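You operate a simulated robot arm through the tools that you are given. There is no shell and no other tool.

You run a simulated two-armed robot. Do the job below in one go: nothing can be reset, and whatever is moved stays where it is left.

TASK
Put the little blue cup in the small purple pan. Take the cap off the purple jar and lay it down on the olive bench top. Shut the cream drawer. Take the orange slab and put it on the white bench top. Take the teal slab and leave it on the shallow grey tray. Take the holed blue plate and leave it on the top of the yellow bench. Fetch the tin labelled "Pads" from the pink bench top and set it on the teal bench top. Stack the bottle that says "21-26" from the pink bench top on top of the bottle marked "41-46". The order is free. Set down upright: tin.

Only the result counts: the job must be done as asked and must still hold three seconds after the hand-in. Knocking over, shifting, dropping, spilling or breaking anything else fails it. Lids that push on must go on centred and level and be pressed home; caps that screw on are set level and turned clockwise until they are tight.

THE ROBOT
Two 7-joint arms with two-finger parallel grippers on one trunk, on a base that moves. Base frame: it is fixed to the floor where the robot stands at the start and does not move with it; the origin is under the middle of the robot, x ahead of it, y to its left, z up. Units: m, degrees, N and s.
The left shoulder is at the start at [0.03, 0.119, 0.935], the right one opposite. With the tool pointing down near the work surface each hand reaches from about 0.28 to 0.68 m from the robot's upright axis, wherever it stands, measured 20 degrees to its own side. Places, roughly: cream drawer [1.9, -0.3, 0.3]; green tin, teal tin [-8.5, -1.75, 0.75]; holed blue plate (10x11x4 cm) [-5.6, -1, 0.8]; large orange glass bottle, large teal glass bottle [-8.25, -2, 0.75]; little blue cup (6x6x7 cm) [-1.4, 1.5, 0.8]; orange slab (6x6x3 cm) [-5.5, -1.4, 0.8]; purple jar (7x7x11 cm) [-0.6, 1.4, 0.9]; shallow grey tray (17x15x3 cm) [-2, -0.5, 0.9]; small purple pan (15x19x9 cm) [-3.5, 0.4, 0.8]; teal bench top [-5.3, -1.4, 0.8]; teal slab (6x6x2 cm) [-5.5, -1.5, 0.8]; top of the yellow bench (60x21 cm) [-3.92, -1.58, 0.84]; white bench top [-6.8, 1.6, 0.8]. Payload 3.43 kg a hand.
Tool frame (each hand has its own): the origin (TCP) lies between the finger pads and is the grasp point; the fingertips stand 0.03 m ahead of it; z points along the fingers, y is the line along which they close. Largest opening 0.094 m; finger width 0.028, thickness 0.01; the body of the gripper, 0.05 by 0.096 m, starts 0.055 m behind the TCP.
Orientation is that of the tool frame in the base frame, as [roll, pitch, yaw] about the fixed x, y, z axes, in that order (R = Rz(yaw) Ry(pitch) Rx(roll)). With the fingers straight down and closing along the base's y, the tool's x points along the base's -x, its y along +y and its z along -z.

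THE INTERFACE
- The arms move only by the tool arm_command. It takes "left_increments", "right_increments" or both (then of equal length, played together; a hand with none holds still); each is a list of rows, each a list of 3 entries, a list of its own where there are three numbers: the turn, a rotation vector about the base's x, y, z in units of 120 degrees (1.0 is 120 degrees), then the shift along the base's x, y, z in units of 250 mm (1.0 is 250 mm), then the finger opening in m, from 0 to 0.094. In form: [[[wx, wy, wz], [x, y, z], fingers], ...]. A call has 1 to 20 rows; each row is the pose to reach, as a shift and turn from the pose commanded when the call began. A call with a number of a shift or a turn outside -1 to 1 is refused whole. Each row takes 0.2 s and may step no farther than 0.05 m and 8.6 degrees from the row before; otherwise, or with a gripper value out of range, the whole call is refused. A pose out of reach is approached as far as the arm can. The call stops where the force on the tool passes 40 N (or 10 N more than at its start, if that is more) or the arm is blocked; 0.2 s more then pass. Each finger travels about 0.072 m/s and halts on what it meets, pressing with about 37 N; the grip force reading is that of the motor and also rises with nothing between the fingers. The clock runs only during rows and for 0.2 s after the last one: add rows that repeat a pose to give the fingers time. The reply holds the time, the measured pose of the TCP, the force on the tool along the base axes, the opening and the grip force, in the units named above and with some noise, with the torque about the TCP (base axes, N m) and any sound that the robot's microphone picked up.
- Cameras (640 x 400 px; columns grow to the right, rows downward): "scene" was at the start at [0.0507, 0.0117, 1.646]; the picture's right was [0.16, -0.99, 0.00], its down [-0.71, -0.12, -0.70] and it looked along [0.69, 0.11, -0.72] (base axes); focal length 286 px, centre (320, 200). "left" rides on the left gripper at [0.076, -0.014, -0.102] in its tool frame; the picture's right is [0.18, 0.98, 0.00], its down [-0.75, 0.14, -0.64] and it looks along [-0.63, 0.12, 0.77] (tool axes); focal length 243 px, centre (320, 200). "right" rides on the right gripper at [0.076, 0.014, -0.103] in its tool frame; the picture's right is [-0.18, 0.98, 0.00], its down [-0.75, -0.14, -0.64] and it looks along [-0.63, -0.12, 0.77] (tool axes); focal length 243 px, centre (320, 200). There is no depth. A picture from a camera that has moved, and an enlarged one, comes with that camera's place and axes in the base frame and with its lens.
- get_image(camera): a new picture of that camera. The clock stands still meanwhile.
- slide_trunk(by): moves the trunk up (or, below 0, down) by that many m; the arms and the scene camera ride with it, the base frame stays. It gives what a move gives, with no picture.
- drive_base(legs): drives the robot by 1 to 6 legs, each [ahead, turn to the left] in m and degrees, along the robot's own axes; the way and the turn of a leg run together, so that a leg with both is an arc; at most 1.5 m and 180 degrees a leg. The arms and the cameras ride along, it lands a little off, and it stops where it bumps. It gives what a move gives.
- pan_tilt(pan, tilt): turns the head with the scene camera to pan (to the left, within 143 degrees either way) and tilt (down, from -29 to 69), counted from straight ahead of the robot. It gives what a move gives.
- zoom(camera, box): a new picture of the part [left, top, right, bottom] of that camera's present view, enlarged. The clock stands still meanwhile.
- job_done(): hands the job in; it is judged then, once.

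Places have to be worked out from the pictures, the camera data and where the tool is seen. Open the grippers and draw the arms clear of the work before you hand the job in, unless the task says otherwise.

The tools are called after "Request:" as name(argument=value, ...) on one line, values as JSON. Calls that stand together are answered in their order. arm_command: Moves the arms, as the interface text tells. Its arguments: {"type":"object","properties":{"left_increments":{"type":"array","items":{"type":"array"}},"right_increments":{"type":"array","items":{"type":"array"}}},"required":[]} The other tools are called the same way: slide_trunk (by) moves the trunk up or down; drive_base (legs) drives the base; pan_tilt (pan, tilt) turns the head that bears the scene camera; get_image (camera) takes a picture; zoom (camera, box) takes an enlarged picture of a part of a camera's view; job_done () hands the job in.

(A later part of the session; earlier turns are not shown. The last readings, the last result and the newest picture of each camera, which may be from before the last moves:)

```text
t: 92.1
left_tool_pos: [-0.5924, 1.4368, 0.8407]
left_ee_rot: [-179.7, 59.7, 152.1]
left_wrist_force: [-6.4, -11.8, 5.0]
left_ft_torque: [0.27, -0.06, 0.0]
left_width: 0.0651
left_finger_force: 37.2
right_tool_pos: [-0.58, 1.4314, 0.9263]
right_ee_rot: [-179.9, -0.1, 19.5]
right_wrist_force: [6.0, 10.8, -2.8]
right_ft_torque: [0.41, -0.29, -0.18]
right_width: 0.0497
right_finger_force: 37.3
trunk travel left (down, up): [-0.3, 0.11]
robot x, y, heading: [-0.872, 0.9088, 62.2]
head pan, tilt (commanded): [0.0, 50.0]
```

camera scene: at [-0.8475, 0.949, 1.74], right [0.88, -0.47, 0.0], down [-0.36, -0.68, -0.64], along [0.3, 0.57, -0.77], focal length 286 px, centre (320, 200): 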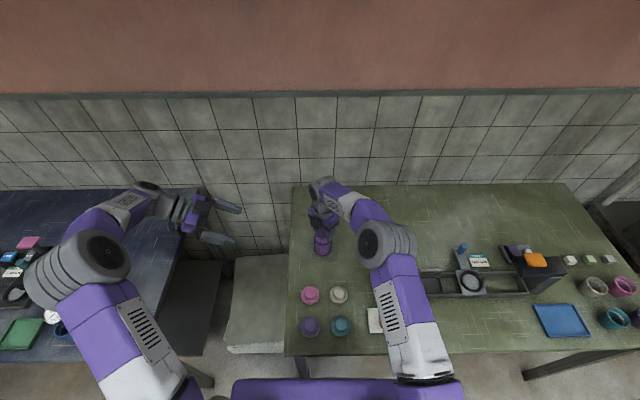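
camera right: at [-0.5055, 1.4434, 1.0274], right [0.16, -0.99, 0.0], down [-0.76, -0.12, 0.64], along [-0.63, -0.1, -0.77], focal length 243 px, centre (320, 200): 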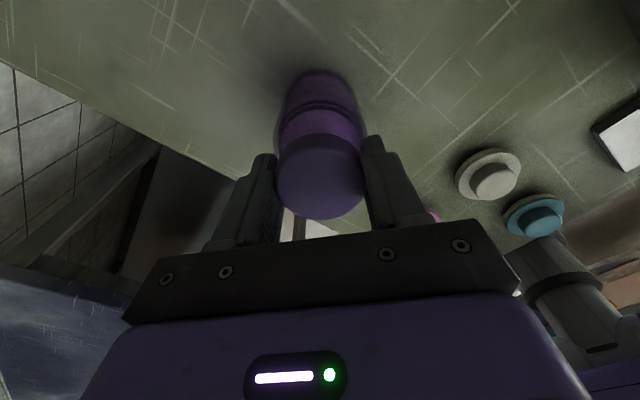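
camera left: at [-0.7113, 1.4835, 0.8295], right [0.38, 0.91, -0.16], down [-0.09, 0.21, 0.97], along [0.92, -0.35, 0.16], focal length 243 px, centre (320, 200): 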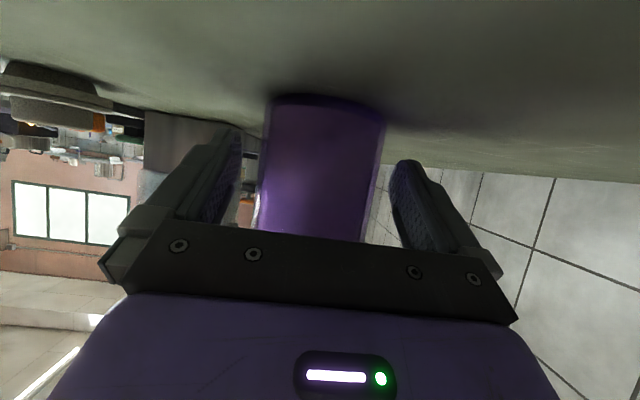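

The left hand holds the body (6.5 cm) with mild side load. Now I release the cap, raise the right hand, unwind it 118° clockwise, and come back down on the cap.

Request:
arm_command(right_increments=[[[0, 0, 0], [0, 0, 0], 0.07], [[0, 0, 0], [0, 0, 0.0], 0.094], [[0, 0, 0], [0, 0, 0.08], 0.094], [[0, 0, -0.07], [0, 0, 0.16], 0.094], [[0, 0, -0.14], [0, 0, 0.16], 0.094], [[0, 0, -0.21], [0, 0, 0.16], 0.094], [[0, 0, -0.28], [0, 0, 0.16], 0.094], [[0, 0, -0.35], [0, 0, 0.16], 0.094], [[0, 0, -0.42], [0, 0, 0.16], 0.094], [[0, 0, -0.49], [0, 0, 0.16], 0.094], [[0, 0, -0.56], [0, 0, 0.16], 0.094], [[0, 0, -0.63], [0, 0, 0.16], 0.094], [[0, 0, -0.7], [0, 0, 0.16], 0.094], [[0, 0, -0.77], [0, 0, 0.16], 0.094], [[0, 0, -0.84], [0, 0, 0.16], 0.094], [[0, 0, -0.91], [0, 0, 0.16], 0.094], [[0, 0, -0.98], [0, 0, 0.16], 0.094], [[0, 0, -0.98], [0, 0, 0.16], 0.094]])

Request:
get_image(camera="right")

Request:
zoom(camera="scene", box=[260, 180, 380, 280])

```text
t: 95.9
left_tool_pos: [-0.5922, 1.4373, 0.842]
left_ee_rot: [-179.8, 59.7, 152.2]
left_wrist_force: [0.7, 1.6, 0.3]
left_ft_torque: [-0.05, -0.07, 0.01]
left_width: 0.0652
left_finger_force: 36.5
right_tool_pos: [-0.5821, 1.431, 0.9646]
right_ee_rot: [-180.0, 0.1, -98.0]
right_wrist_force: [0.1, -0.4, -1.4]
right_ft_torque: [0.01, 0.0, 0.0]
right_width: 0.0938
right_finger_force: 0.1
trunk travel left (down, up): [-0.3, 0.11]
robot x, y, heading: [-0.8701, 0.9099, 62.2]
head pan, tilt (commanded): [0.0, 50.0]
```

```text
taken
camera right: at [-0.6069, 1.358, 1.0674], right [-0.95, 0.32, 0.0], down [0.25, 0.73, 0.64], along [0.21, 0.61, -0.77], focal length 243 px, centre (320, 200)
```

right: 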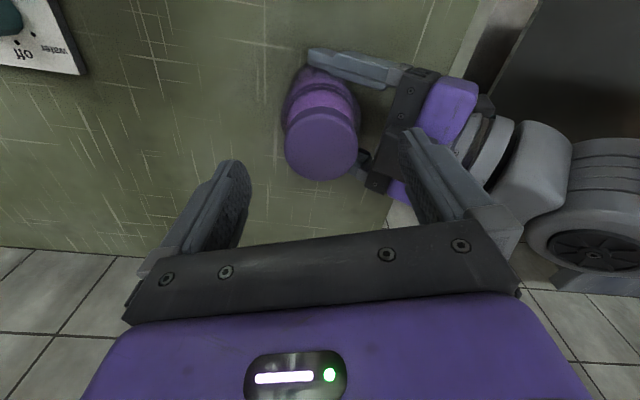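

```text
4.00 times, centred on (320, 230) of scene
camera zoom: at [-0.8471, 0.9488, 1.74], right [0.88, -0.47, 0.0], down [-0.36, -0.68, -0.64], along [0.3, 0.57, -0.77], focal length 1144 px, centre (320, 80)
```

zoom: 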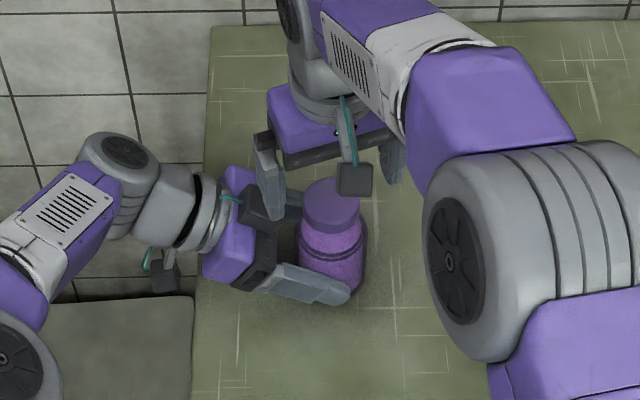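

The left hand holds the jar well and the cap is centred under the right hand. I lower, grip the cap and turn it counter-clockwise ~110° against the held jar.

Request:
arm_command(right_increments=[[[0, 0, 0], [0, 0, -0.08], 0.094], [[0, 0, 0], [0, 0, -0.156], 0.094], [[0, 0, 0], [0, 0, -0.156], 0.07], [[0, 0, 0], [0, 0, -0.156], 0.05], [[0, 0, 0], [0, 0, -0.156], 0.035], [[0, 0, 0], [0, 0, -0.156], 0.035], [[0, 0, 0.06], [0, 0, -0.156], 0.035], [[0, 0, 0.12], [0, 0, -0.155], 0.035], [[0, 0, 0.18], [0, 0, -0.155], 0.035], [[0, 0, 0.24], [0, 0, -0.154], 0.035]])

```text
t: 96.3
left_tool_pos: [-0.5924, 1.4378, 0.8404]
left_ee_rot: [-179.7, 59.6, 152.7]
left_wrist_force: [-2.2, 0.4, 2.3]
left_ft_torque: [-0.31, -0.3, -0.15]
left_width: 0.0651
left_finger_force: 37.0
right_tool_pos: [-0.5832, 1.4317, 0.951]
right_ee_rot: [179.8, 0.2, -97.9]
right_wrist_force: [2.3, -5.3, 6.6]
right_ft_torque: [0.01, 0.39, 0.23]
right_width: 0.093
right_finger_force: 0.1
trunk travel left (down, up): [-0.3, 0.11]
robot x, y, heading: [-0.8687, 0.909, 62.2]
head pan, tilt (commanded): [0.0, 50.0]
stopped in row 2 (right hand): the force on the tool passed its limit at 52 N (the readings are from after the stop); the commanded pose is now the measured one
```

The right finger on the left side touched the left gripper while open (52 N stop). I raise it and check the clearance.

Request:
arm_command(right_increments=[[[0, 0, 0], [0, 0, 0.08], 0.094], [[0, 0, 0], [0, 0, 0.16], 0.094]])

Request:
zoom(camera="right", box=[240, 20, 560, 220])

Request:
zoom(camera="scene", box=[280, 200, 360, 260])

Request:
get_image(camera="left")

```text
t: 96.9
left_tool_pos: [-0.5932, 1.4377, 0.8401]
left_ee_rot: [-179.7, 59.6, 152.6]
left_wrist_force: [-0.9, -1.0, 8.0]
left_ft_torque: [0.12, 0.17, 0.09]
left_width: 0.0648
left_finger_force: 37.0
right_tool_pos: [-0.5834, 1.4311, 0.9894]
right_ee_rot: [179.8, 0.1, -98.0]
right_wrist_force: [-0.3, 0.7, 0.2]
right_ft_torque: [-0.03, 0.0, 0.0]
right_width: 0.0938
right_finger_force: 0.0
trunk travel left (down, up): [-0.3, 0.11]
robot x, y, heading: [-0.8726, 0.9101, 62.2]
head pan, tilt (commanded): [0.0, 50.0]
```

```text
2.00 times, centred on (400, 120) of right
camera zoom: at [-0.6076, 1.3574, 1.0925], right [-0.95, 0.32, 0.0], down [0.25, 0.73, 0.64], along [0.2, 0.61, -0.77], focal length 485 px, centre (160, 360)
```

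zoom: 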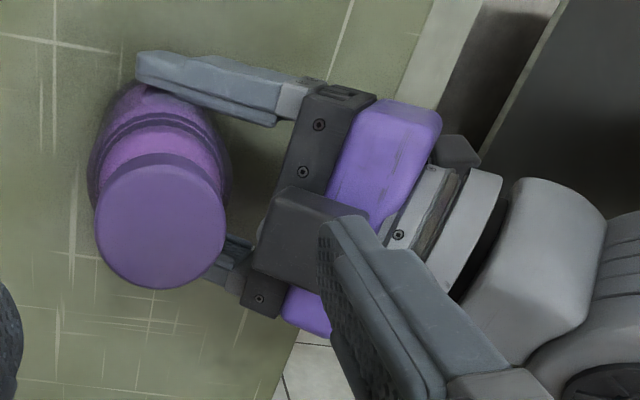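

```text
6.67 times, centred on (320, 230) of scene
camera zoom: at [-0.8475, 0.948, 1.7401], right [0.88, -0.47, 0.0], down [-0.36, -0.68, -0.64], along [0.3, 0.57, -0.77], focal length 1906 px, centre (320, 0)
```

zoom: 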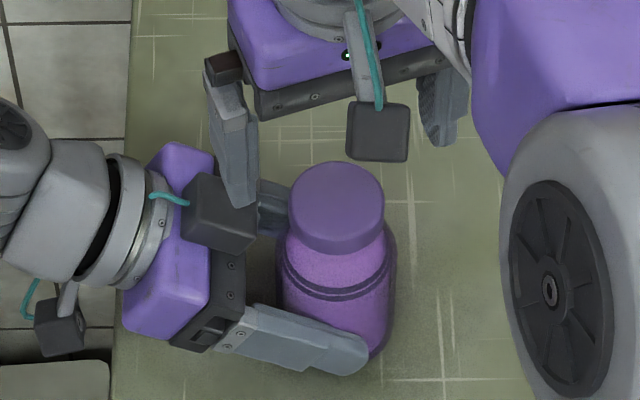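

```text
taken
camera left: at [-0.7126, 1.4841, 0.8291], right [0.37, 0.91, -0.16], down [-0.09, 0.21, 0.97], along [0.92, -0.35, 0.16], focal length 243 px, centre (320, 200)
```

left: 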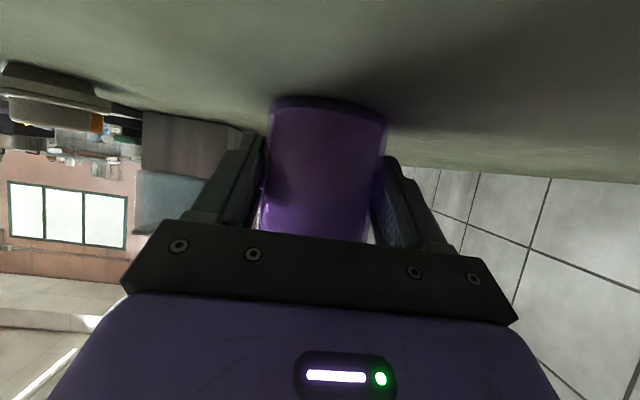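

A block on top of the left palm is what got in the way, about 4 cm from the jar axis. I open the left hand, back it off 8 mm horizontally and re-grip nearer the fingertips.

Request:
arm_command(left_increments=[[[0, 0, 0], [0, 0, 0], 0.075], [[0, 0, 0], [0, 0, 0], 0.085], [[0, 0, 0], [-0.015, 0.008, 0], 0.085], [[0, 0, 0], [-0.03, 0.016, 0], 0.085], [[0, 0, 0], [-0.03, 0.016, 0], 0.07], [[0, 0, 0], [-0.03, 0.016, 0], 0.055], [[0, 0, 0], [-0.03, 0.016, 0], 0.05], [[0, 0, 0], [-0.03, 0.016, 0], 0.05]])

Request:
zoom(camera="right", box=[240, 20, 560, 220])

Request:
zoom(camera="scene", box=[280, 200, 360, 260])

```text
t: 98.7
left_tool_pos: [-0.6003, 1.4425, 0.8393]
left_ee_rot: [-179.7, 59.6, 152.6]
left_wrist_force: [-1.6, -0.8, 0.6]
left_ft_torque: [-0.12, 0.1, -0.01]
left_width: 0.0627
left_finger_force: 37.2
right_tool_pos: [-0.5827, 1.4309, 0.99]
right_ee_rot: [179.8, 0.1, -97.9]
right_wrist_force: [-0.1, -0.2, 0.0]
right_ft_torque: [0.04, -0.01, 0.01]
right_width: 0.0941
right_finger_force: 0.0
trunk travel left (down, up): [-0.3, 0.11]
robot x, y, heading: [-0.8696, 0.9107, 62.2]
head pan, tilt (commanded): [0.0, 50.0]
```

```text
2.00 times, centred on (400, 120) of right
camera zoom: at [-0.6074, 1.3579, 1.0923], right [-0.95, 0.32, 0.0], down [0.25, 0.73, 0.64], along [0.2, 0.61, -0.77], focal length 485 px, centre (160, 360)
```

zoom: 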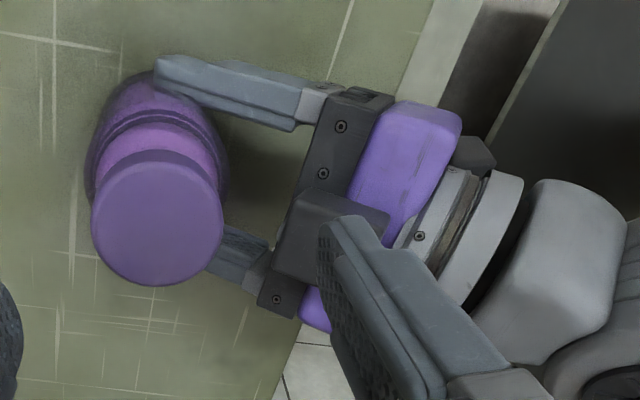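

```text
6.67 times, centred on (320, 230) of scene
camera zoom: at [-0.8472, 0.9487, 1.74], right [0.88, -0.47, 0.0], down [-0.36, -0.68, -0.64], along [0.3, 0.57, -0.77], focal length 1906 px, centre (320, 0)
```

zoom: 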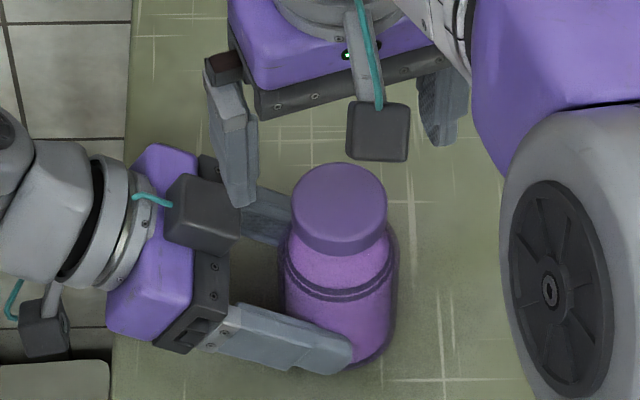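

The grip narrowed to 6.27 cm, meaning the pads end just at the jar's axis. I re-grip 4 mm deeper for a safer hold.

Request:
arm_command(left_increments=[[[0, 0, 0], [0, 0, 0], 0.075], [[0, 0, 0], [0, 0, 0], 0.085], [[0, 0, 0], [0.01, -0.005, 0], 0.085], [[0, 0, 0], [0.018, -0.009, 0], 0.085], [[0, 0, 0], [0.018, -0.009, 0], 0.07], [[0, 0, 0], [0.018, -0.009, 0], 0.055], [[0, 0, 0], [0.018, -0.009, 0], 0.05], [[0, 0, 0], [0.018, -0.009, 0], 0.05]])

Request:
get_image(camera="right")

Request:
zoom(camera="scene", box=[280, 200, 360, 260])

```text
t: 100.5
left_tool_pos: [-0.5974, 1.4396, 0.841]
left_ee_rot: [-179.7, 59.5, 152.7]
left_wrist_force: [0.0, -0.7, 0.1]
left_ft_torque: [-0.02, 0.03, 0.0]
left_width: 0.0649
left_finger_force: 36.7
right_tool_pos: [-0.5825, 1.4322, 0.9898]
right_ee_rot: [179.9, 0.2, -98.0]
right_wrist_force: [-0.1, -0.5, 1.2]
right_ft_torque: [-0.03, -0.01, 0.02]
right_width: 0.0938
right_finger_force: 0.0
trunk travel left (down, up): [-0.3, 0.11]
robot x, y, heading: [-0.8661, 0.9105, 62.3]
head pan, tilt (commanded): [0.0, 50.0]
```

```text
taken
camera right: at [-0.6073, 1.3579, 1.0923], right [-0.95, 0.32, 0.0], down [0.25, 0.73, 0.64], along [0.2, 0.61, -0.77], focal length 243 px, centre (320, 200)
```

right: 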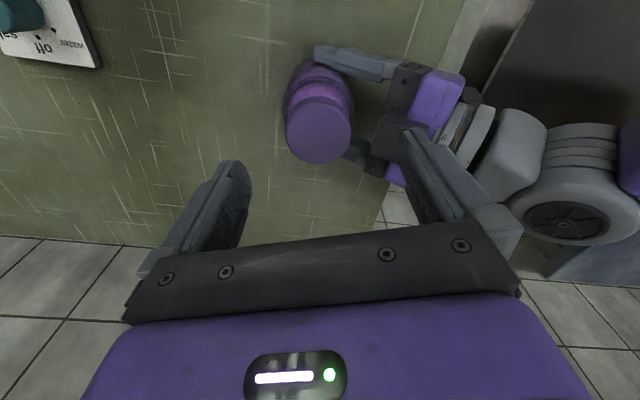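

```text
6.67 times, centred on (320, 230) of scene
camera zoom: at [-0.847, 0.9487, 1.74], right [0.88, -0.47, 0.0], down [-0.36, -0.68, -0.64], along [0.3, 0.57, -0.77], focal length 1906 px, centre (320, 0)
```

zoom: 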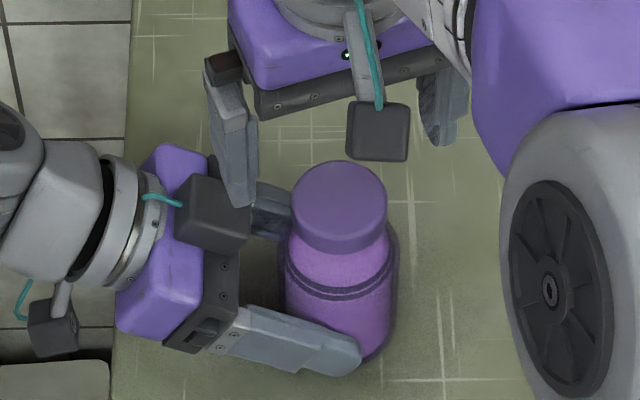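

Good hold (6.49 cm). The cap centre is near (-0.580, 1.437). I rotate the right hand to -45°, narrow its opening, lower and grip the cap.

Request:
arm_command(right_increments=[[[0, 0, -0.0677], [0.01, 0.02, 0], 0.085], [[0, 0, -0.1354], [0.01, 0.02, 0], 0.07], [[0, 0, -0.2031], [0.01, 0.02, 0], 0.07], [[0, 0, -0.2708], [0.01, 0.02, 0], 0.07], [[0, 0, -0.3385], [0.01, 0.02, 0], 0.07], [[0, 0, -0.4062], [0.01, 0.02, 0], 0.07], [[0, 0, -0.474], [0.01, 0.02, 0], 0.07], [[0, 0, -0.5417], [0.01, 0.02, 0], 0.07], [[0, 0, -0.5417], [0.01, 0.02, -0.09], 0.07], [[0, 0, -0.5417], [0.01, 0.02, -0.18], 0.07], [[0, 0, -0.5417], [0.01, 0.02, -0.257], 0.07], [[0, 0, -0.5417], [0.01, 0.02, -0.257], 0.055], [[0, 0, -0.5417], [0.01, 0.02, -0.257], 0.045], [[0, 0, -0.5417], [0.01, 0.02, -0.257], 0.035], [[0, 0, -0.5417], [0.01, 0.02, -0.257], 0.035]])

Request:
get_image(camera="right")

Request:
zoom(camera="scene", box=[280, 200, 360, 260])

```text
t: 103.7
left_tool_pos: [-0.5968, 1.4408, 0.8402]
left_ee_rot: [-179.8, 59.5, 152.7]
left_wrist_force: [0.1, 14.8, -2.2]
left_ft_torque: [-0.64, -0.13, 0.06]
left_width: 0.0649
left_finger_force: 36.8
right_tool_pos: [-0.58, 1.4353, 0.9239]
right_ee_rot: [-180.0, 0.1, -162.9]
right_wrist_force: [0.6, -14.5, 5.0]
right_ft_torque: [-0.56, 0.08, 0.2]
right_width: 0.0511
right_finger_force: 36.6
trunk travel left (down, up): [-0.3, 0.11]
robot x, y, heading: [-0.8677, 0.9077, 62.0]
head pan, tilt (commanded): [0.0, 50.0]
```

```text
taken
camera right: at [-0.6568, 1.4271, 1.0275], right [-0.11, 0.99, 0.0], down [0.76, 0.09, 0.64], along [0.64, 0.07, -0.77], focal length 243 px, centre (320, 200)
```

right: 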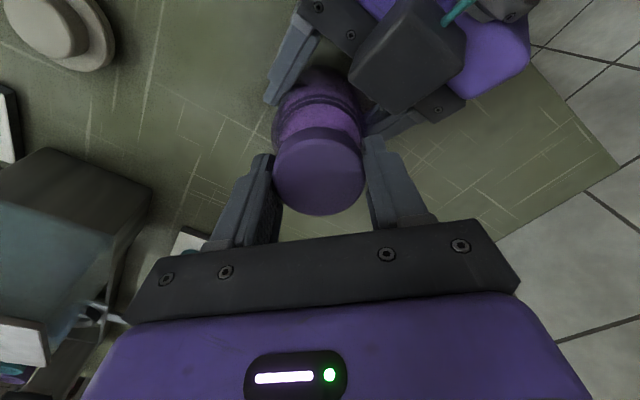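

```text
6.67 times, centred on (320, 230) of scene
camera zoom: at [-0.8469, 0.9488, 1.74], right [0.88, -0.47, 0.0], down [-0.36, -0.68, -0.64], along [0.3, 0.57, -0.77], focal length 1906 px, centre (320, 0)
```

zoom: 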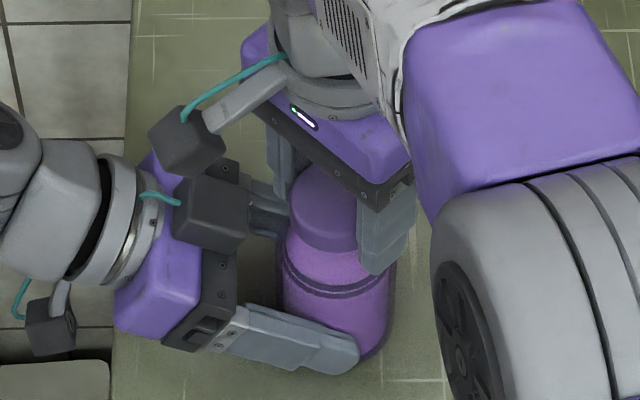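

The cap is gripped (5.1 cm) with both hands on the jar. I turn the right hand counter-clockwise 60° and watch forces.

Request:
arm_command(right_increments=[[[0, 0, 0.05], [0, 0, 0.001], 0.035], [[0, 0, 0.1], [0, 0, 0.001], 0.035], [[0, 0, 0.15], [0, 0, 0.002], 0.035], [[0, 0, 0.2], [0, 0, 0.002], 0.035], [[0, 0, 0.25], [0, 0, 0.003], 0.035], [[0, 0, 0.3], [0, 0, 0.003], 0.035], [[0, 0, 0.35], [0, 0, 0.004], 0.035], [[0, 0, 0.4], [0, 0, 0.004], 0.035], [[0, 0, 0.45], [0, 0, 0.005], 0.035], [[0, 0, 0.5], [0, 0, 0.005], 0.035]])

Request:
get_image(camera="right")

Request:
zoom(camera="scene", box=[280, 200, 360, 260])

```text
t: 105.9
left_tool_pos: [-0.5966, 1.439, 0.8414]
left_ee_rot: [-179.8, 59.4, 152.7]
left_wrist_force: [-4.0, 11.8, 0.5]
left_ft_torque: [0.52, 0.2, 1.19]
left_width: 0.0655
left_finger_force: 37.2
right_tool_pos: [-0.5809, 1.4379, 0.9271]
right_ee_rot: [179.8, 0.4, -102.8]
right_wrist_force: [6.1, -4.7, 23.0]
right_ft_torque: [-0.16, -0.35, -1.17]
right_width: 0.0503
right_finger_force: 37.2
trunk travel left (down, up): [-0.3, 0.11]
robot x, y, heading: [-0.8715, 0.9069, 62.0]
head pan, tilt (commanded): [0.0, 50.0]
```

```text
taken
camera right: at [-0.6115, 1.3656, 1.0304], right [-0.92, 0.4, 0.01], down [0.31, 0.7, 0.65], along [0.25, 0.59, -0.76], focal length 243 px, centre (320, 200)
```

right: 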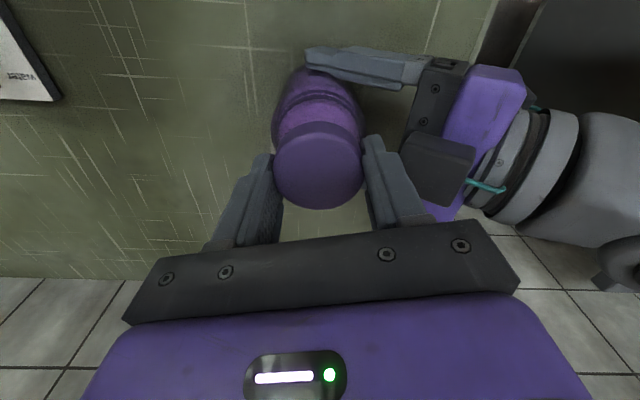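

```text
6.67 times, centred on (320, 230) of scene
camera zoom: at [-0.8478, 0.9474, 1.7401], right [0.88, -0.47, 0.0], down [-0.36, -0.68, -0.64], along [0.3, 0.57, -0.77], focal length 1906 px, centre (320, 0)
```

zoom: 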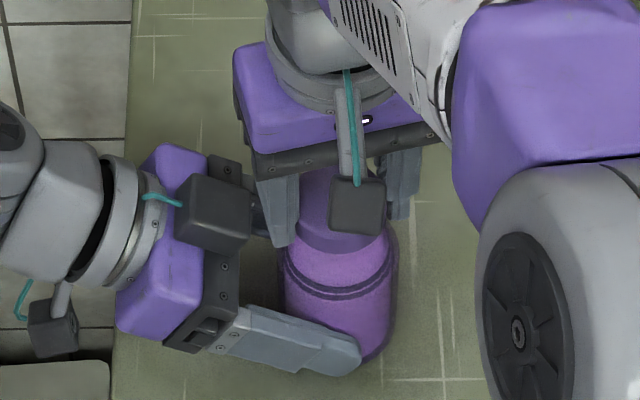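

Torques of ±1.17 N·m and a 23 N upward push show the thread is working and the cap climbing. I raise the right hand 3 mm to relieve the load and check.

Request:
arm_command(right_increments=[[[0, 0, 0], [0, 0, 0.006], 0.035], [[0, 0, 0], [0, 0, 0.012], 0.035], [[0, 0, 0], [0, 0, 0.012], 0.035]])

```text
t: 106.7
left_tool_pos: [-0.5965, 1.4384, 0.8399]
left_ee_rot: [-179.4, 59.6, 152.6]
left_wrist_force: [-11.1, -1.7, 7.0]
left_ft_torque: [0.02, -0.16, 0.49]
left_width: 0.0651
left_finger_force: 36.7
right_tool_pos: [-0.5804, 1.436, 0.9283]
right_ee_rot: [179.8, 0.1, -102.8]
right_wrist_force: [7.2, 3.5, -0.3]
right_ft_torque: [0.58, -0.29, -0.54]
right_width: 0.0502
right_finger_force: 37.1
trunk travel left (down, up): [-0.3, 0.11]
robot x, y, heading: [-0.8688, 0.9052, 62.2]
head pan, tilt (commanded): [0.0, 50.0]
```

Load relieved. I continue turning another 60° with a rise of about 2.5 mm.

Request:
arm_command(right_increments=[[[0, 0, 0.05], [0, 0, 0.001], 0.035], [[0, 0, 0.1], [0, 0, 0.002], 0.035], [[0, 0, 0.15], [0, 0, 0.003], 0.035], [[0, 0, 0.2], [0, 0, 0.004], 0.035], [[0, 0, 0.25], [0, 0, 0.005], 0.035], [[0, 0, 0.3], [0, 0, 0.006], 0.035], [[0, 0, 0.35], [0, 0, 0.007], 0.035], [[0, 0, 0.4], [0, 0, 0.008], 0.035], [[0, 0, 0.45], [0, 0, 0.009], 0.035], [[0, 0, 0.5], [0, 0, 0.01], 0.035]])

Request:
get_image(camera="right")

```text
t: 108.9
left_tool_pos: [-0.5969, 1.4419, 0.8405]
left_ee_rot: [-179.9, 59.4, 152.7]
left_wrist_force: [6.0, 11.9, -3.0]
left_ft_torque: [-0.58, 0.08, 1.03]
left_width: 0.0651
left_finger_force: 37.4
right_tool_pos: [-0.5807, 1.4354, 0.9319]
right_ee_rot: [179.7, 0.0, -42.9]
right_wrist_force: [-4.8, -11.3, 19.9]
right_ft_torque: [-0.27, 0.53, -0.98]
right_width: 0.0488
right_finger_force: 36.6
trunk travel left (down, up): [-0.3, 0.11]
robot x, y, heading: [-0.8707, 0.9099, 62.1]
head pan, tilt (commanded): [0.0, 50.0]
heard: snap
```

```text
taken
camera right: at [-0.5342, 1.3736, 1.0349], right [-0.8, -0.59, 0.01], down [-0.45, 0.62, 0.64], along [-0.39, 0.51, -0.77], focal length 243 px, centre (320, 200)
```

right: 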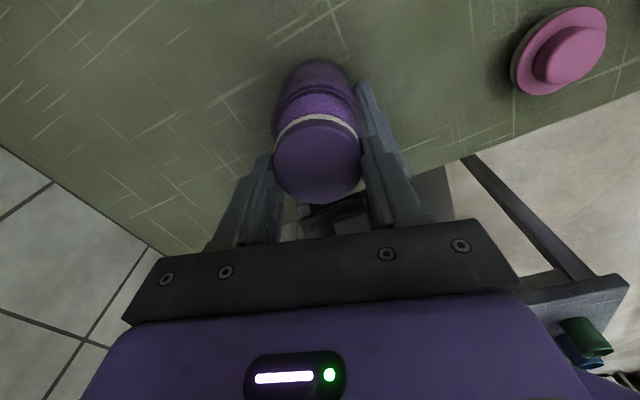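

I heard a snap and a white neck ring is now visible under the cap, so it is coming loose. I relieve the load by rising 3 mm and keep turning.

Request:
arm_command(right_increments=[[[0, 0, 0], [0, 0, 0.01], 0.035], [[0, 0, 0.04], [0, 0, 0.014], 0.035], [[0, 0, 0.08], [0, 0, 0.018], 0.035], [[0, 0, 0.12], [0, 0, 0.022], 0.035], [[0, 0, 0.16], [0, 0, 0.026], 0.035], [[0, 0, 0.2], [0, 0, 0.03], 0.035], [[0, 0, 0.24], [0, 0, 0.034], 0.035], [[0, 0, 0.28], [0, 0, 0.038], 0.035], [[0, 0, 0.32], [0, 0, 0.042], 0.035], [[0, 0, 0.36], [0, 0, 0.046], 0.035], [[0, 0, 0.4], [0, 0, 0.05], 0.035]])

Request:
get_image(camera="right")

Request:
zoom(camera="scene", box=[280, 200, 360, 260])

```text
t: 111.3
left_tool_pos: [-0.5956, 1.4384, 0.8401]
left_ee_rot: [-179.7, 59.5, 152.6]
left_wrist_force: [0.5, -1.2, 2.6]
left_ft_torque: [0.09, -0.13, -0.06]
left_width: 0.0646
left_finger_force: 36.9
right_tool_pos: [-0.5806, 1.4367, 0.9447]
right_ee_rot: [179.8, 0.0, 5.2]
right_wrist_force: [0.5, -0.9, 0.1]
right_ft_torque: [0.0, -0.03, 0.01]
right_width: 0.0472
right_finger_force: 37.0
trunk travel left (down, up): [-0.3, 0.11]
robot x, y, heading: [-0.8696, 0.9096, 62.3]
head pan, tilt (commanded): [0.0, 50.0]
```

```text
taken
camera right: at [-0.5031, 1.4298, 1.047], right [-0.09, -1.0, 0.0], down [-0.76, 0.07, 0.64], along [-0.64, 0.06, -0.77], focal length 243 px, centre (320, 200)
```

right: 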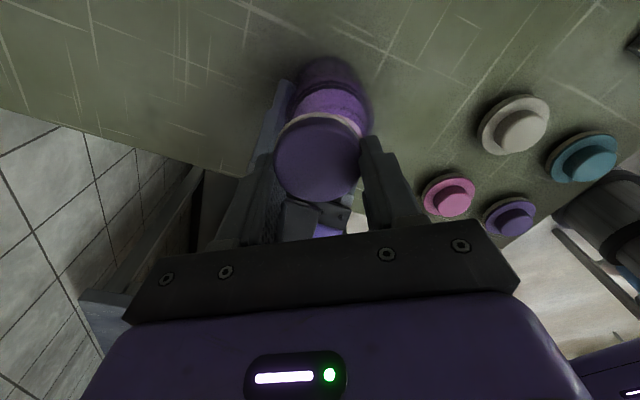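

```text
6.67 times, centred on (320, 230) of scene
camera zoom: at [-0.8471, 0.9482, 1.74], right [0.88, -0.47, 0.0], down [-0.36, -0.68, -0.64], along [0.3, 0.57, -0.77], focal length 1906 px, centre (320, 0)
```

zoom: 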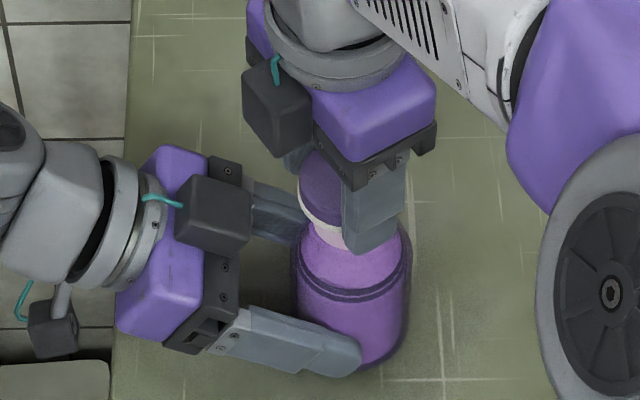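

Forces dropped to zero, but the jar looks slightly shifted. I zoom in more closely before going on.

Request:
zoom(camera="scene", box=[305, 215, 345, 250])

Request:
zoom(camera="right", box=[250, 40, 410, 240])

Request:
get_image(camera="left")

```text
11.43 times, centred on (325, 232) of scene
camera zoom: at [-0.8471, 0.9482, 1.74], right [0.88, -0.47, 0.0], down [-0.36, -0.68, -0.64], along [0.3, 0.57, -0.77], focal length 3268 px, centre (263, -171)
```

zoom: 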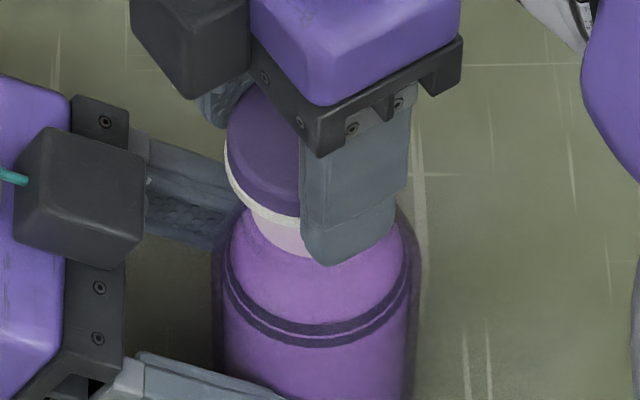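

```text
2.00 times, centred on (330, 140) of right
camera zoom: at [-0.5031, 1.4298, 1.047], right [-0.09, -1.0, 0.0], down [-0.76, 0.07, 0.64], along [-0.64, 0.06, -0.77], focal length 485 px, centre (300, 320)
```

zoom: 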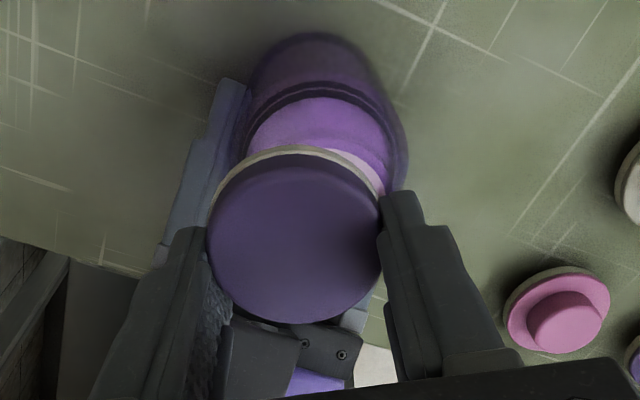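

```text
taken
camera left: at [-0.7158, 1.4852, 0.8281], right [0.37, 0.91, -0.16], down [-0.08, 0.21, 0.97], along [0.92, -0.35, 0.15], focal length 243 px, centre (320, 200)
```

left: 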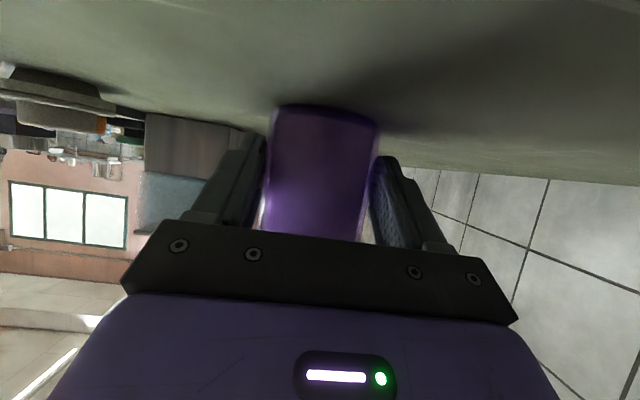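

The cap has separated: its white lower rim is clear of the pink neck. I lift the right hand straight up with the cap.

Request:
arm_command(right_increments=[[[0, 0, 0], [0, 0, 0.04], 0.035], [[0, 0, 0], [0, 0, 0.1], 0.035], [[0, 0, 0], [0, 0, 0.2], 0.035], [[0, 0, 0], [0, 0, 0.32], 0.035], [[0, 0, 0], [0, 0, 0.44], 0.035]])

Request:
get_image(camera="right")

Request:
zoom(camera="scene", box=[270, 170, 370, 270])

```text
t: 112.5
left_tool_pos: [-0.5956, 1.4396, 0.8398]
left_ee_rot: [-179.7, 59.5, 152.7]
left_wrist_force: [-1.9, -0.2, -0.7]
left_ft_torque: [0.05, 0.0, 0.02]
left_width: 0.0653
left_finger_force: 37.1
right_tool_pos: [-0.5812, 1.4379, 1.0546]
right_ee_rot: [179.9, 0.1, 5.1]
right_wrist_force: [0.7, 0.2, 0.2]
right_ft_torque: [0.0, 0.0, 0.0]
right_width: 0.0469
right_finger_force: 36.7
trunk travel left (down, up): [-0.3, 0.11]
robot x, y, heading: [-0.869, 0.9074, 62.2]
head pan, tilt (commanded): [0.0, 50.0]
```

```text
taken
camera right: at [-0.5044, 1.4309, 1.1581], right [-0.1, -1.0, 0.0], down [-0.76, 0.08, 0.64], along [-0.64, 0.06, -0.77], focal length 243 px, centre (320, 200)
```

right: 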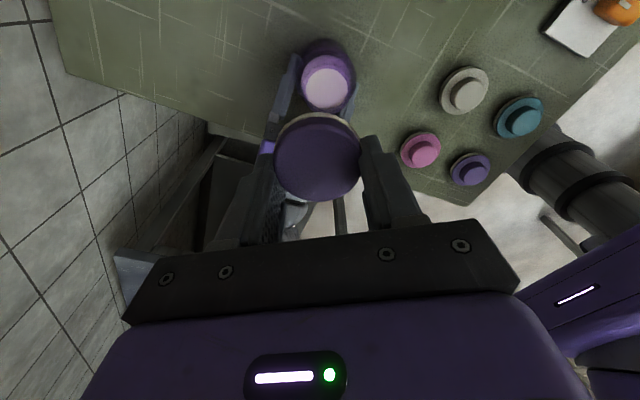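

```text
4.00 times, centred on (320, 220) of scene
camera zoom: at [-0.8472, 0.9488, 1.74], right [0.88, -0.47, 0.0], down [-0.36, -0.68, -0.64], along [0.3, 0.57, -0.77], focal length 1144 px, centre (320, 120)
```

zoom: 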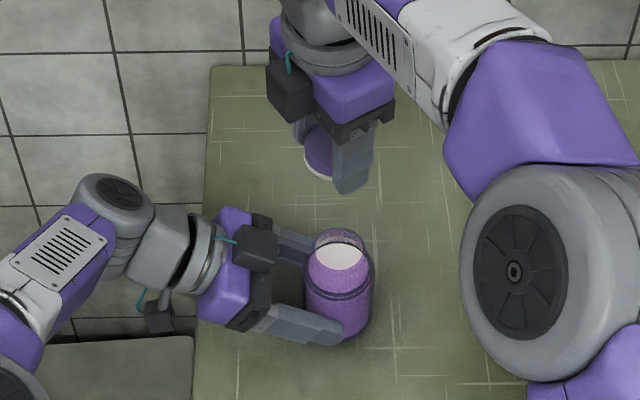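

The cap is off and hangs in the right hand; the jar stands in the left hand's grip. I carry the cap to a free spot on the bench right of the jar, near (-0.506, 1.362), and lower it to z 0.86.

Request:
arm_command(right_increments=[[[0, 0, 0], [0.1, -0.1, 0], 0.035], [[0, 0, 0], [0.2, -0.2, 0], 0.035], [[0, 0, 0], [0.3, -0.305, 0], 0.035], [[0, 0, 0], [0.3, -0.305, -0.18], 0.035], [[0, 0, 0], [0.3, -0.305, -0.36], 0.035], [[0, 0, 0], [0.3, -0.305, -0.54], 0.035], [[0, 0, 0], [0.3, -0.305, -0.7], 0.035], [[0, 0, 0], [0.3, -0.305, -0.76], 0.035]])

Request:
get_image(camera="right")

Request:
zoom(camera="scene", box=[290, 200, 390, 270])

```text
t: 114.3
left_tool_pos: [-0.5969, 1.4411, 0.8382]
left_ee_rot: [-179.7, 59.5, 152.7]
left_wrist_force: [-0.1, 0.1, -1.4]
left_ft_torque: [0.05, 0.05, 0.02]
left_width: 0.0649
left_finger_force: 37.2
right_tool_pos: [-0.5042, 1.3605, 0.8622]
right_ee_rot: [179.7, 0.1, 5.1]
right_wrist_force: [-0.2, -0.4, -0.4]
right_ft_torque: [-0.02, 0.0, 0.04]
right_width: 0.0471
right_finger_force: 36.8
trunk travel left (down, up): [-0.3, 0.11]
robot x, y, heading: [-0.8666, 0.9103, 61.9]
head pan, tilt (commanded): [0.0, 50.0]
```

```text
taken
camera right: at [-0.4279, 1.3539, 0.9663], right [-0.1, -1.0, 0.0], down [-0.76, 0.08, 0.64], along [-0.64, 0.06, -0.77], focal length 243 px, centre (320, 200)
```

right: 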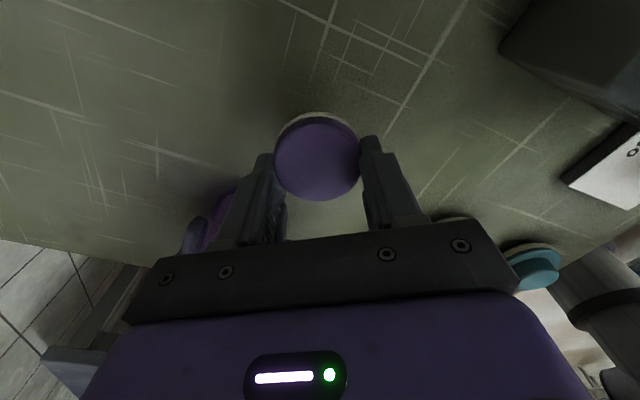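

```text
5.71 times, centred on (340, 235) of scene
camera zoom: at [-0.8469, 0.9491, 1.74], right [0.88, -0.47, 0.0], down [-0.36, -0.68, -0.64], along [0.3, 0.57, -0.77], focal length 1634 px, centre (206, 0)
```

zoom: 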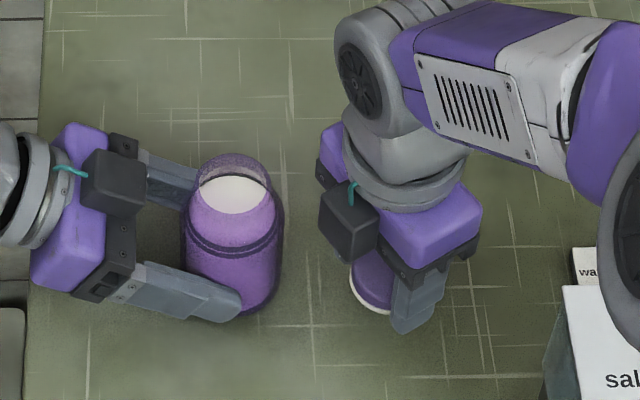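

Space is clear. I lower in small steps, watching for contact.

Request:
arm_command(right_increments=[[[0, 0, 0], [0, 0, -0.016], 0.035], [[0, 0, 0], [0, 0, -0.032], 0.035], [[0, 0, 0], [0, 0, -0.048], 0.035], [[0, 0, 0], [0, 0, -0.064], 0.035], [[0, 0, 0], [0, 0, -0.08], 0.035]])

```text
t: 115.5
left_tool_pos: [-0.5954, 1.4402, 0.8411]
left_ee_rot: [-179.6, 59.5, 152.7]
left_wrist_force: [0.4, 1.4, -1.1]
left_ft_torque: [0.06, 0.03, 0.03]
left_width: 0.0646
left_finger_force: 37.4
right_tool_pos: [-0.5052, 1.3615, 0.8444]
right_ee_rot: [179.8, 0.1, 5.1]
right_wrist_force: [-1.3, 0.2, -0.9]
right_ft_torque: [-0.02, 0.02, 0.03]
right_width: 0.0474
right_finger_force: 36.4
trunk travel left (down, up): [-0.3, 0.11]
robot x, y, heading: [-0.8692, 0.9121, 62.0]
head pan, tilt (commanded): [0.0, 50.0]
```

Request:
arm_command(right_increments=[[[0, 0, 0], [0, 0, -0.012], 0.035], [[0, 0, 0], [0, 0, -0.024], 0.035], [[0, 0, 0], [0, 0, -0.036], 0.035], [[0, 0, 0], [0, 0, -0.044], 0.035]])

Request:
zoom(camera="scene", box=[330, 220, 380, 265])

```text
t: 116.5
left_tool_pos: [-0.5953, 1.4404, 0.8408]
left_ee_rot: [-179.7, 59.5, 152.7]
left_wrist_force: [-0.1, 1.1, -1.0]
left_ft_torque: [0.08, -0.01, 0.04]
left_width: 0.0649
left_finger_force: 36.8
right_tool_pos: [-0.5054, 1.3608, 0.8337]
right_ee_rot: [179.8, 0.1, 5.1]
right_wrist_force: [-0.4, -0.7, 1.6]
right_ft_torque: [0.01, 0.03, 0.01]
right_width: 0.0473
right_finger_force: 36.6
trunk travel left (down, up): [-0.3, 0.11]
robot x, y, heading: [-0.8731, 0.9087, 62.3]
head pan, tilt (commanded): [0.0, 50.0]
```

```text
8.89 times, centred on (355, 242) of scene
camera zoom: at [-0.8471, 0.9487, 1.7401], right [0.88, -0.47, 0.0], down [-0.36, -0.68, -0.64], along [0.3, 0.57, -0.77], focal length 2541 px, centre (9, -178)
```

zoom: 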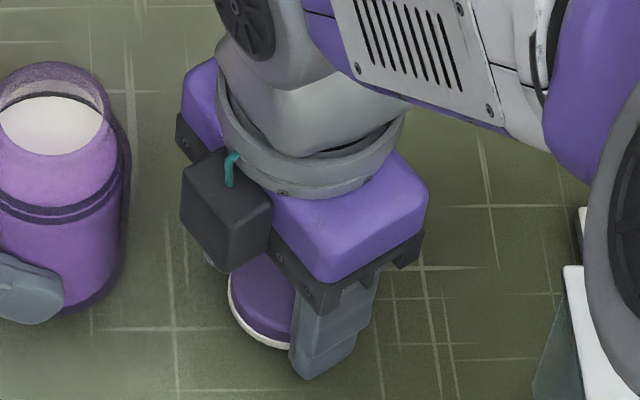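

Slight force (1.6 N) appears at z 0.834. I lower a few more millimetres to be sure of contact.

Request:
arm_command(right_increments=[[[0, 0, 0], [0, 0, -0.008], 0.035], [[0, 0, 0], [0, 0, -0.014], 0.035]])

```text
t: 117.1
left_tool_pos: [-0.5964, 1.4392, 0.8408]
left_ee_rot: [180.0, 59.5, 152.5]
left_wrist_force: [0.6, 0.5, -3.4]
left_ft_torque: [0.05, 0.06, 0.01]
left_width: 0.0649
left_finger_force: 37.1
right_tool_pos: [-0.5059, 1.3605, 0.833]
right_ee_rot: [-180.0, -0.1, 5.1]
right_wrist_force: [-1.3, -4.6, 21.9]
right_ft_torque: [-0.14, 0.03, -0.01]
right_width: 0.0473
right_finger_force: 37.3
trunk travel left (down, up): [-0.3, 0.11]
robot x, y, heading: [-0.871, 0.906, 62.1]
head pan, tilt (commanded): [0.0, 50.0]
```

Firm contact (22 N): the cap is on the bench. I open the right hand and rise.

Request:
arm_command(right_increments=[[[0, 0, 0], [0, 0, 0.008], 0.035], [[0, 0, 0], [0, 0, 0.01], 0.055], [[0, 0, 0], [0, 0, 0.01], 0.075], [[0, 0, 0], [0, 0, 0.01], 0.085], [[0, 0, 0], [0, 0, 0.1], 0.085], [[0, 0, 0], [0, 0, 0.25], 0.085], [[0, 0, 0], [0, 0, 0.42], 0.085], [[0, 0, 0], [0, 0, 0.6], 0.085]])

Request:
get_image(camera="right")

Request:
zoom(camera="scene", box=[290, 190, 390, 270])

```text
t: 118.9
left_tool_pos: [-0.5977, 1.4403, 0.8399]
left_ee_rot: [-179.7, 59.5, 152.8]
left_wrist_force: [-0.7, -0.5, 0.0]
left_ft_torque: [0.1, 0.0, -0.01]
left_width: 0.0647
left_finger_force: 37.0
right_tool_pos: [-0.5071, 1.3595, 0.9807]
right_ee_rot: [179.8, 0.1, 5.2]
right_wrist_force: [0.2, 0.1, 0.8]
right_ft_torque: [-0.01, 0.01, 0.01]
right_width: 0.0851
right_finger_force: 0.0
trunk travel left (down, up): [-0.3, 0.11]
robot x, y, heading: [-0.8707, 0.9117, 62.5]
head pan, tilt (commanded): [0.0, 50.0]
```

```text
taken
camera right: at [-0.43, 1.3532, 1.0832], right [-0.1, -1.0, 0.0], down [-0.76, 0.08, 0.64], along [-0.64, 0.06, -0.77], focal length 243 px, centre (320, 200)
```

right: 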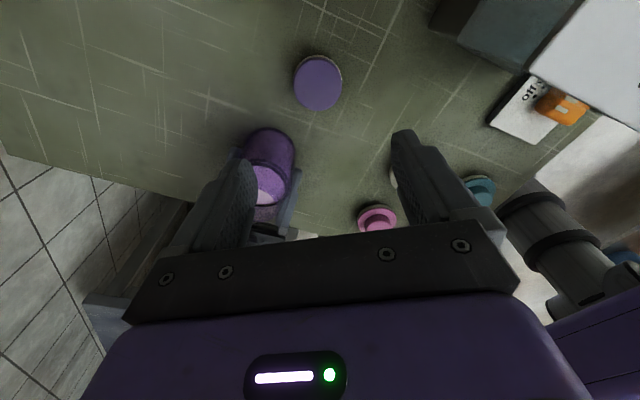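

```text
5.00 times, centred on (340, 230) of scene
camera zoom: at [-0.8475, 0.9482, 1.7401], right [0.88, -0.47, 0.0], down [-0.36, -0.68, -0.64], along [0.3, 0.57, -0.77], focal length 1430 px, centre (220, 50)
```

zoom: 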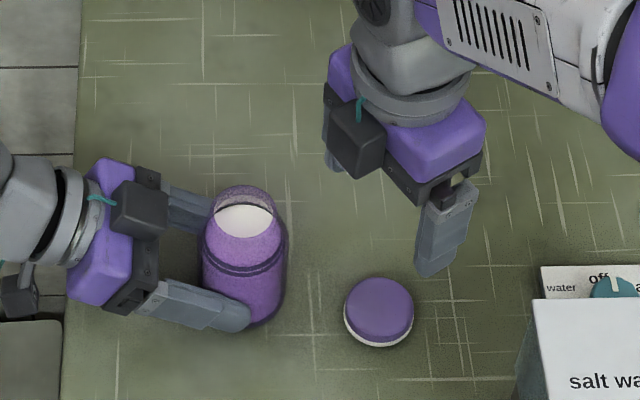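

The cap lies flat on the bench. Now I open the left hand and withdraw it backwards along its own axis.

Request:
arm_command(left_increments=[[[0, 0, 0], [0, 0, 0], 0.07], [[0, 0, 0], [0, 0, 0], 0.08], [[0, 0, 0], [0, 0, 0], 0.094], [[0, 0, 0], [0, 0, 0], 0.094], [[0, 0, 0], [-0.03, 0.016, 0.0], 0.094], [[0, 0, 0], [-0.09, 0.047, 0.03], 0.094], [[0, 0, 0], [-0.2, 0.1, 0.1], 0.094], [[0, 0, 0], [-0.35, 0.18, 0.2], 0.094], [[0, 0, 0], [-0.5, 0.26, 0.32], 0.094], [[0, 0, 0], [-0.6, 0.28, 0.48], 0.094]])

Request:
get_image(camera="scene")

Request:
zoom(camera="scene", box=[290, 190, 390, 270])

```text
refused: row 9 steps farther than a row can; nothing moved
```

```text
taken
camera scene: at [-0.8475, 0.9482, 1.7401], right [0.88, -0.47, 0.0], down [-0.36, -0.68, -0.64], along [0.3, 0.57, -0.77], focal length 286 px, centre (320, 200)
```

scene: 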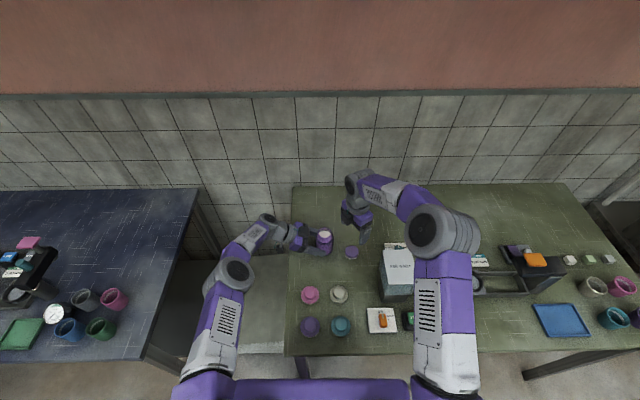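

```text
5.00 times, centred on (340, 230) of scene
camera zoom: at [-0.8475, 0.9482, 1.7401], right [0.88, -0.47, 0.0], down [-0.36, -0.68, -0.64], along [0.3, 0.57, -0.77], focal length 1430 px, centre (220, 50)
```

zoom: 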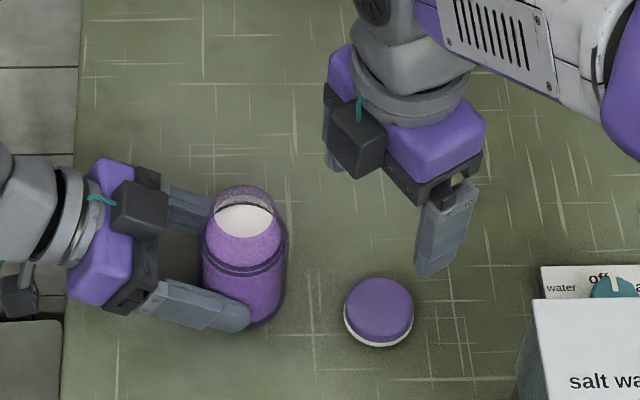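

One row stepped too far, so nothing moved. I resend the release and retreat with smaller steps.

Request:
arm_command(left_increments=[[[0, 0, 0], [0, 0, 0], 0.07], [[0, 0, 0], [0, 0, 0], 0.08], [[0, 0, 0], [0, 0, 0], 0.094], [[0, 0, 0], [0, 0, 0], 0.094], [[0, 0, 0], [-0.03, 0.016, 0.0], 0.094], [[0, 0, 0], [-0.09, 0.047, 0.03], 0.094], [[0, 0, 0], [-0.2, 0.1, 0.1], 0.094], [[0, 0, 0], [-0.33, 0.17, 0.18], 0.094], [[0, 0, 0], [-0.46, 0.24, 0.26], 0.094], [[0, 0, 0], [-0.56, 0.28, 0.38], 0.094]])

Request:
zoom(camera="scene", box=[270, 190, 370, 270])

Request:
get_image(camera="left")

```text
t: 121.1
left_tool_pos: [-0.7363, 1.5098, 0.9368]
left_ee_rot: [-179.8, 59.5, 152.5]
left_wrist_force: [0.7, 0.2, 0.1]
left_ft_torque: [0.0, -0.01, 0.04]
left_width: 0.0941
left_finger_force: 0.0
right_tool_pos: [-0.5071, 1.36, 0.9804]
right_ee_rot: [179.8, 0.1, 5.0]
right_wrist_force: [-0.1, -0.5, 0.2]
right_ft_torque: [0.0, -0.04, 0.02]
right_width: 0.085
right_finger_force: 0.1
trunk travel left (down, up): [-0.3, 0.11]
robot x, y, heading: [-0.8684, 0.907, 62.1]
head pan, tilt (commanded): [0.0, 50.0]
```

```text
5.00 times, centred on (320, 230) of scene
camera zoom: at [-0.8477, 0.9482, 1.7401], right [0.88, -0.47, 0.0], down [-0.36, -0.68, -0.64], along [0.3, 0.57, -0.77], focal length 1430 px, centre (320, 50)
```

zoom: 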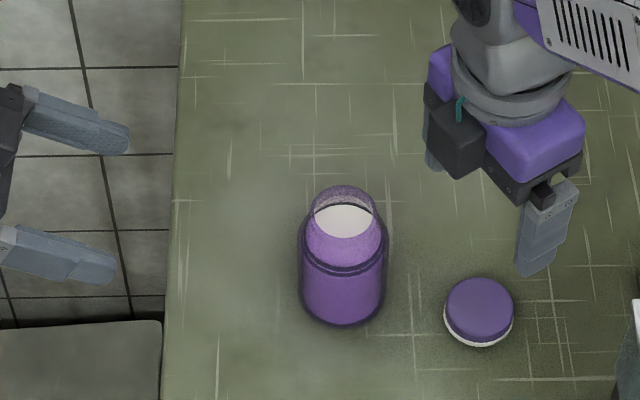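

```text
taken
camera left: at [-0.8555, 1.5556, 0.924], right [0.37, 0.91, -0.16], down [-0.09, 0.21, 0.97], along [0.92, -0.35, 0.15], focal length 243 px, centre (320, 200)
```

left: 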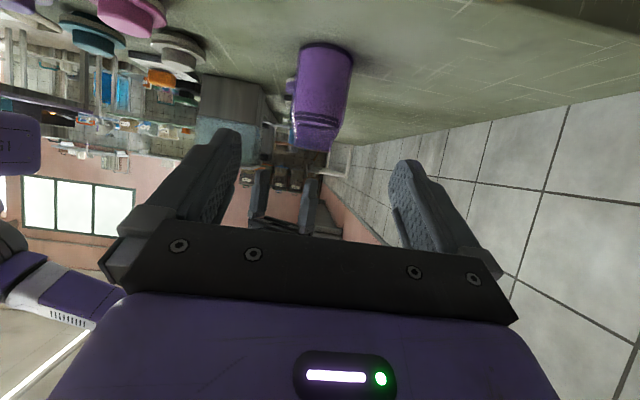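

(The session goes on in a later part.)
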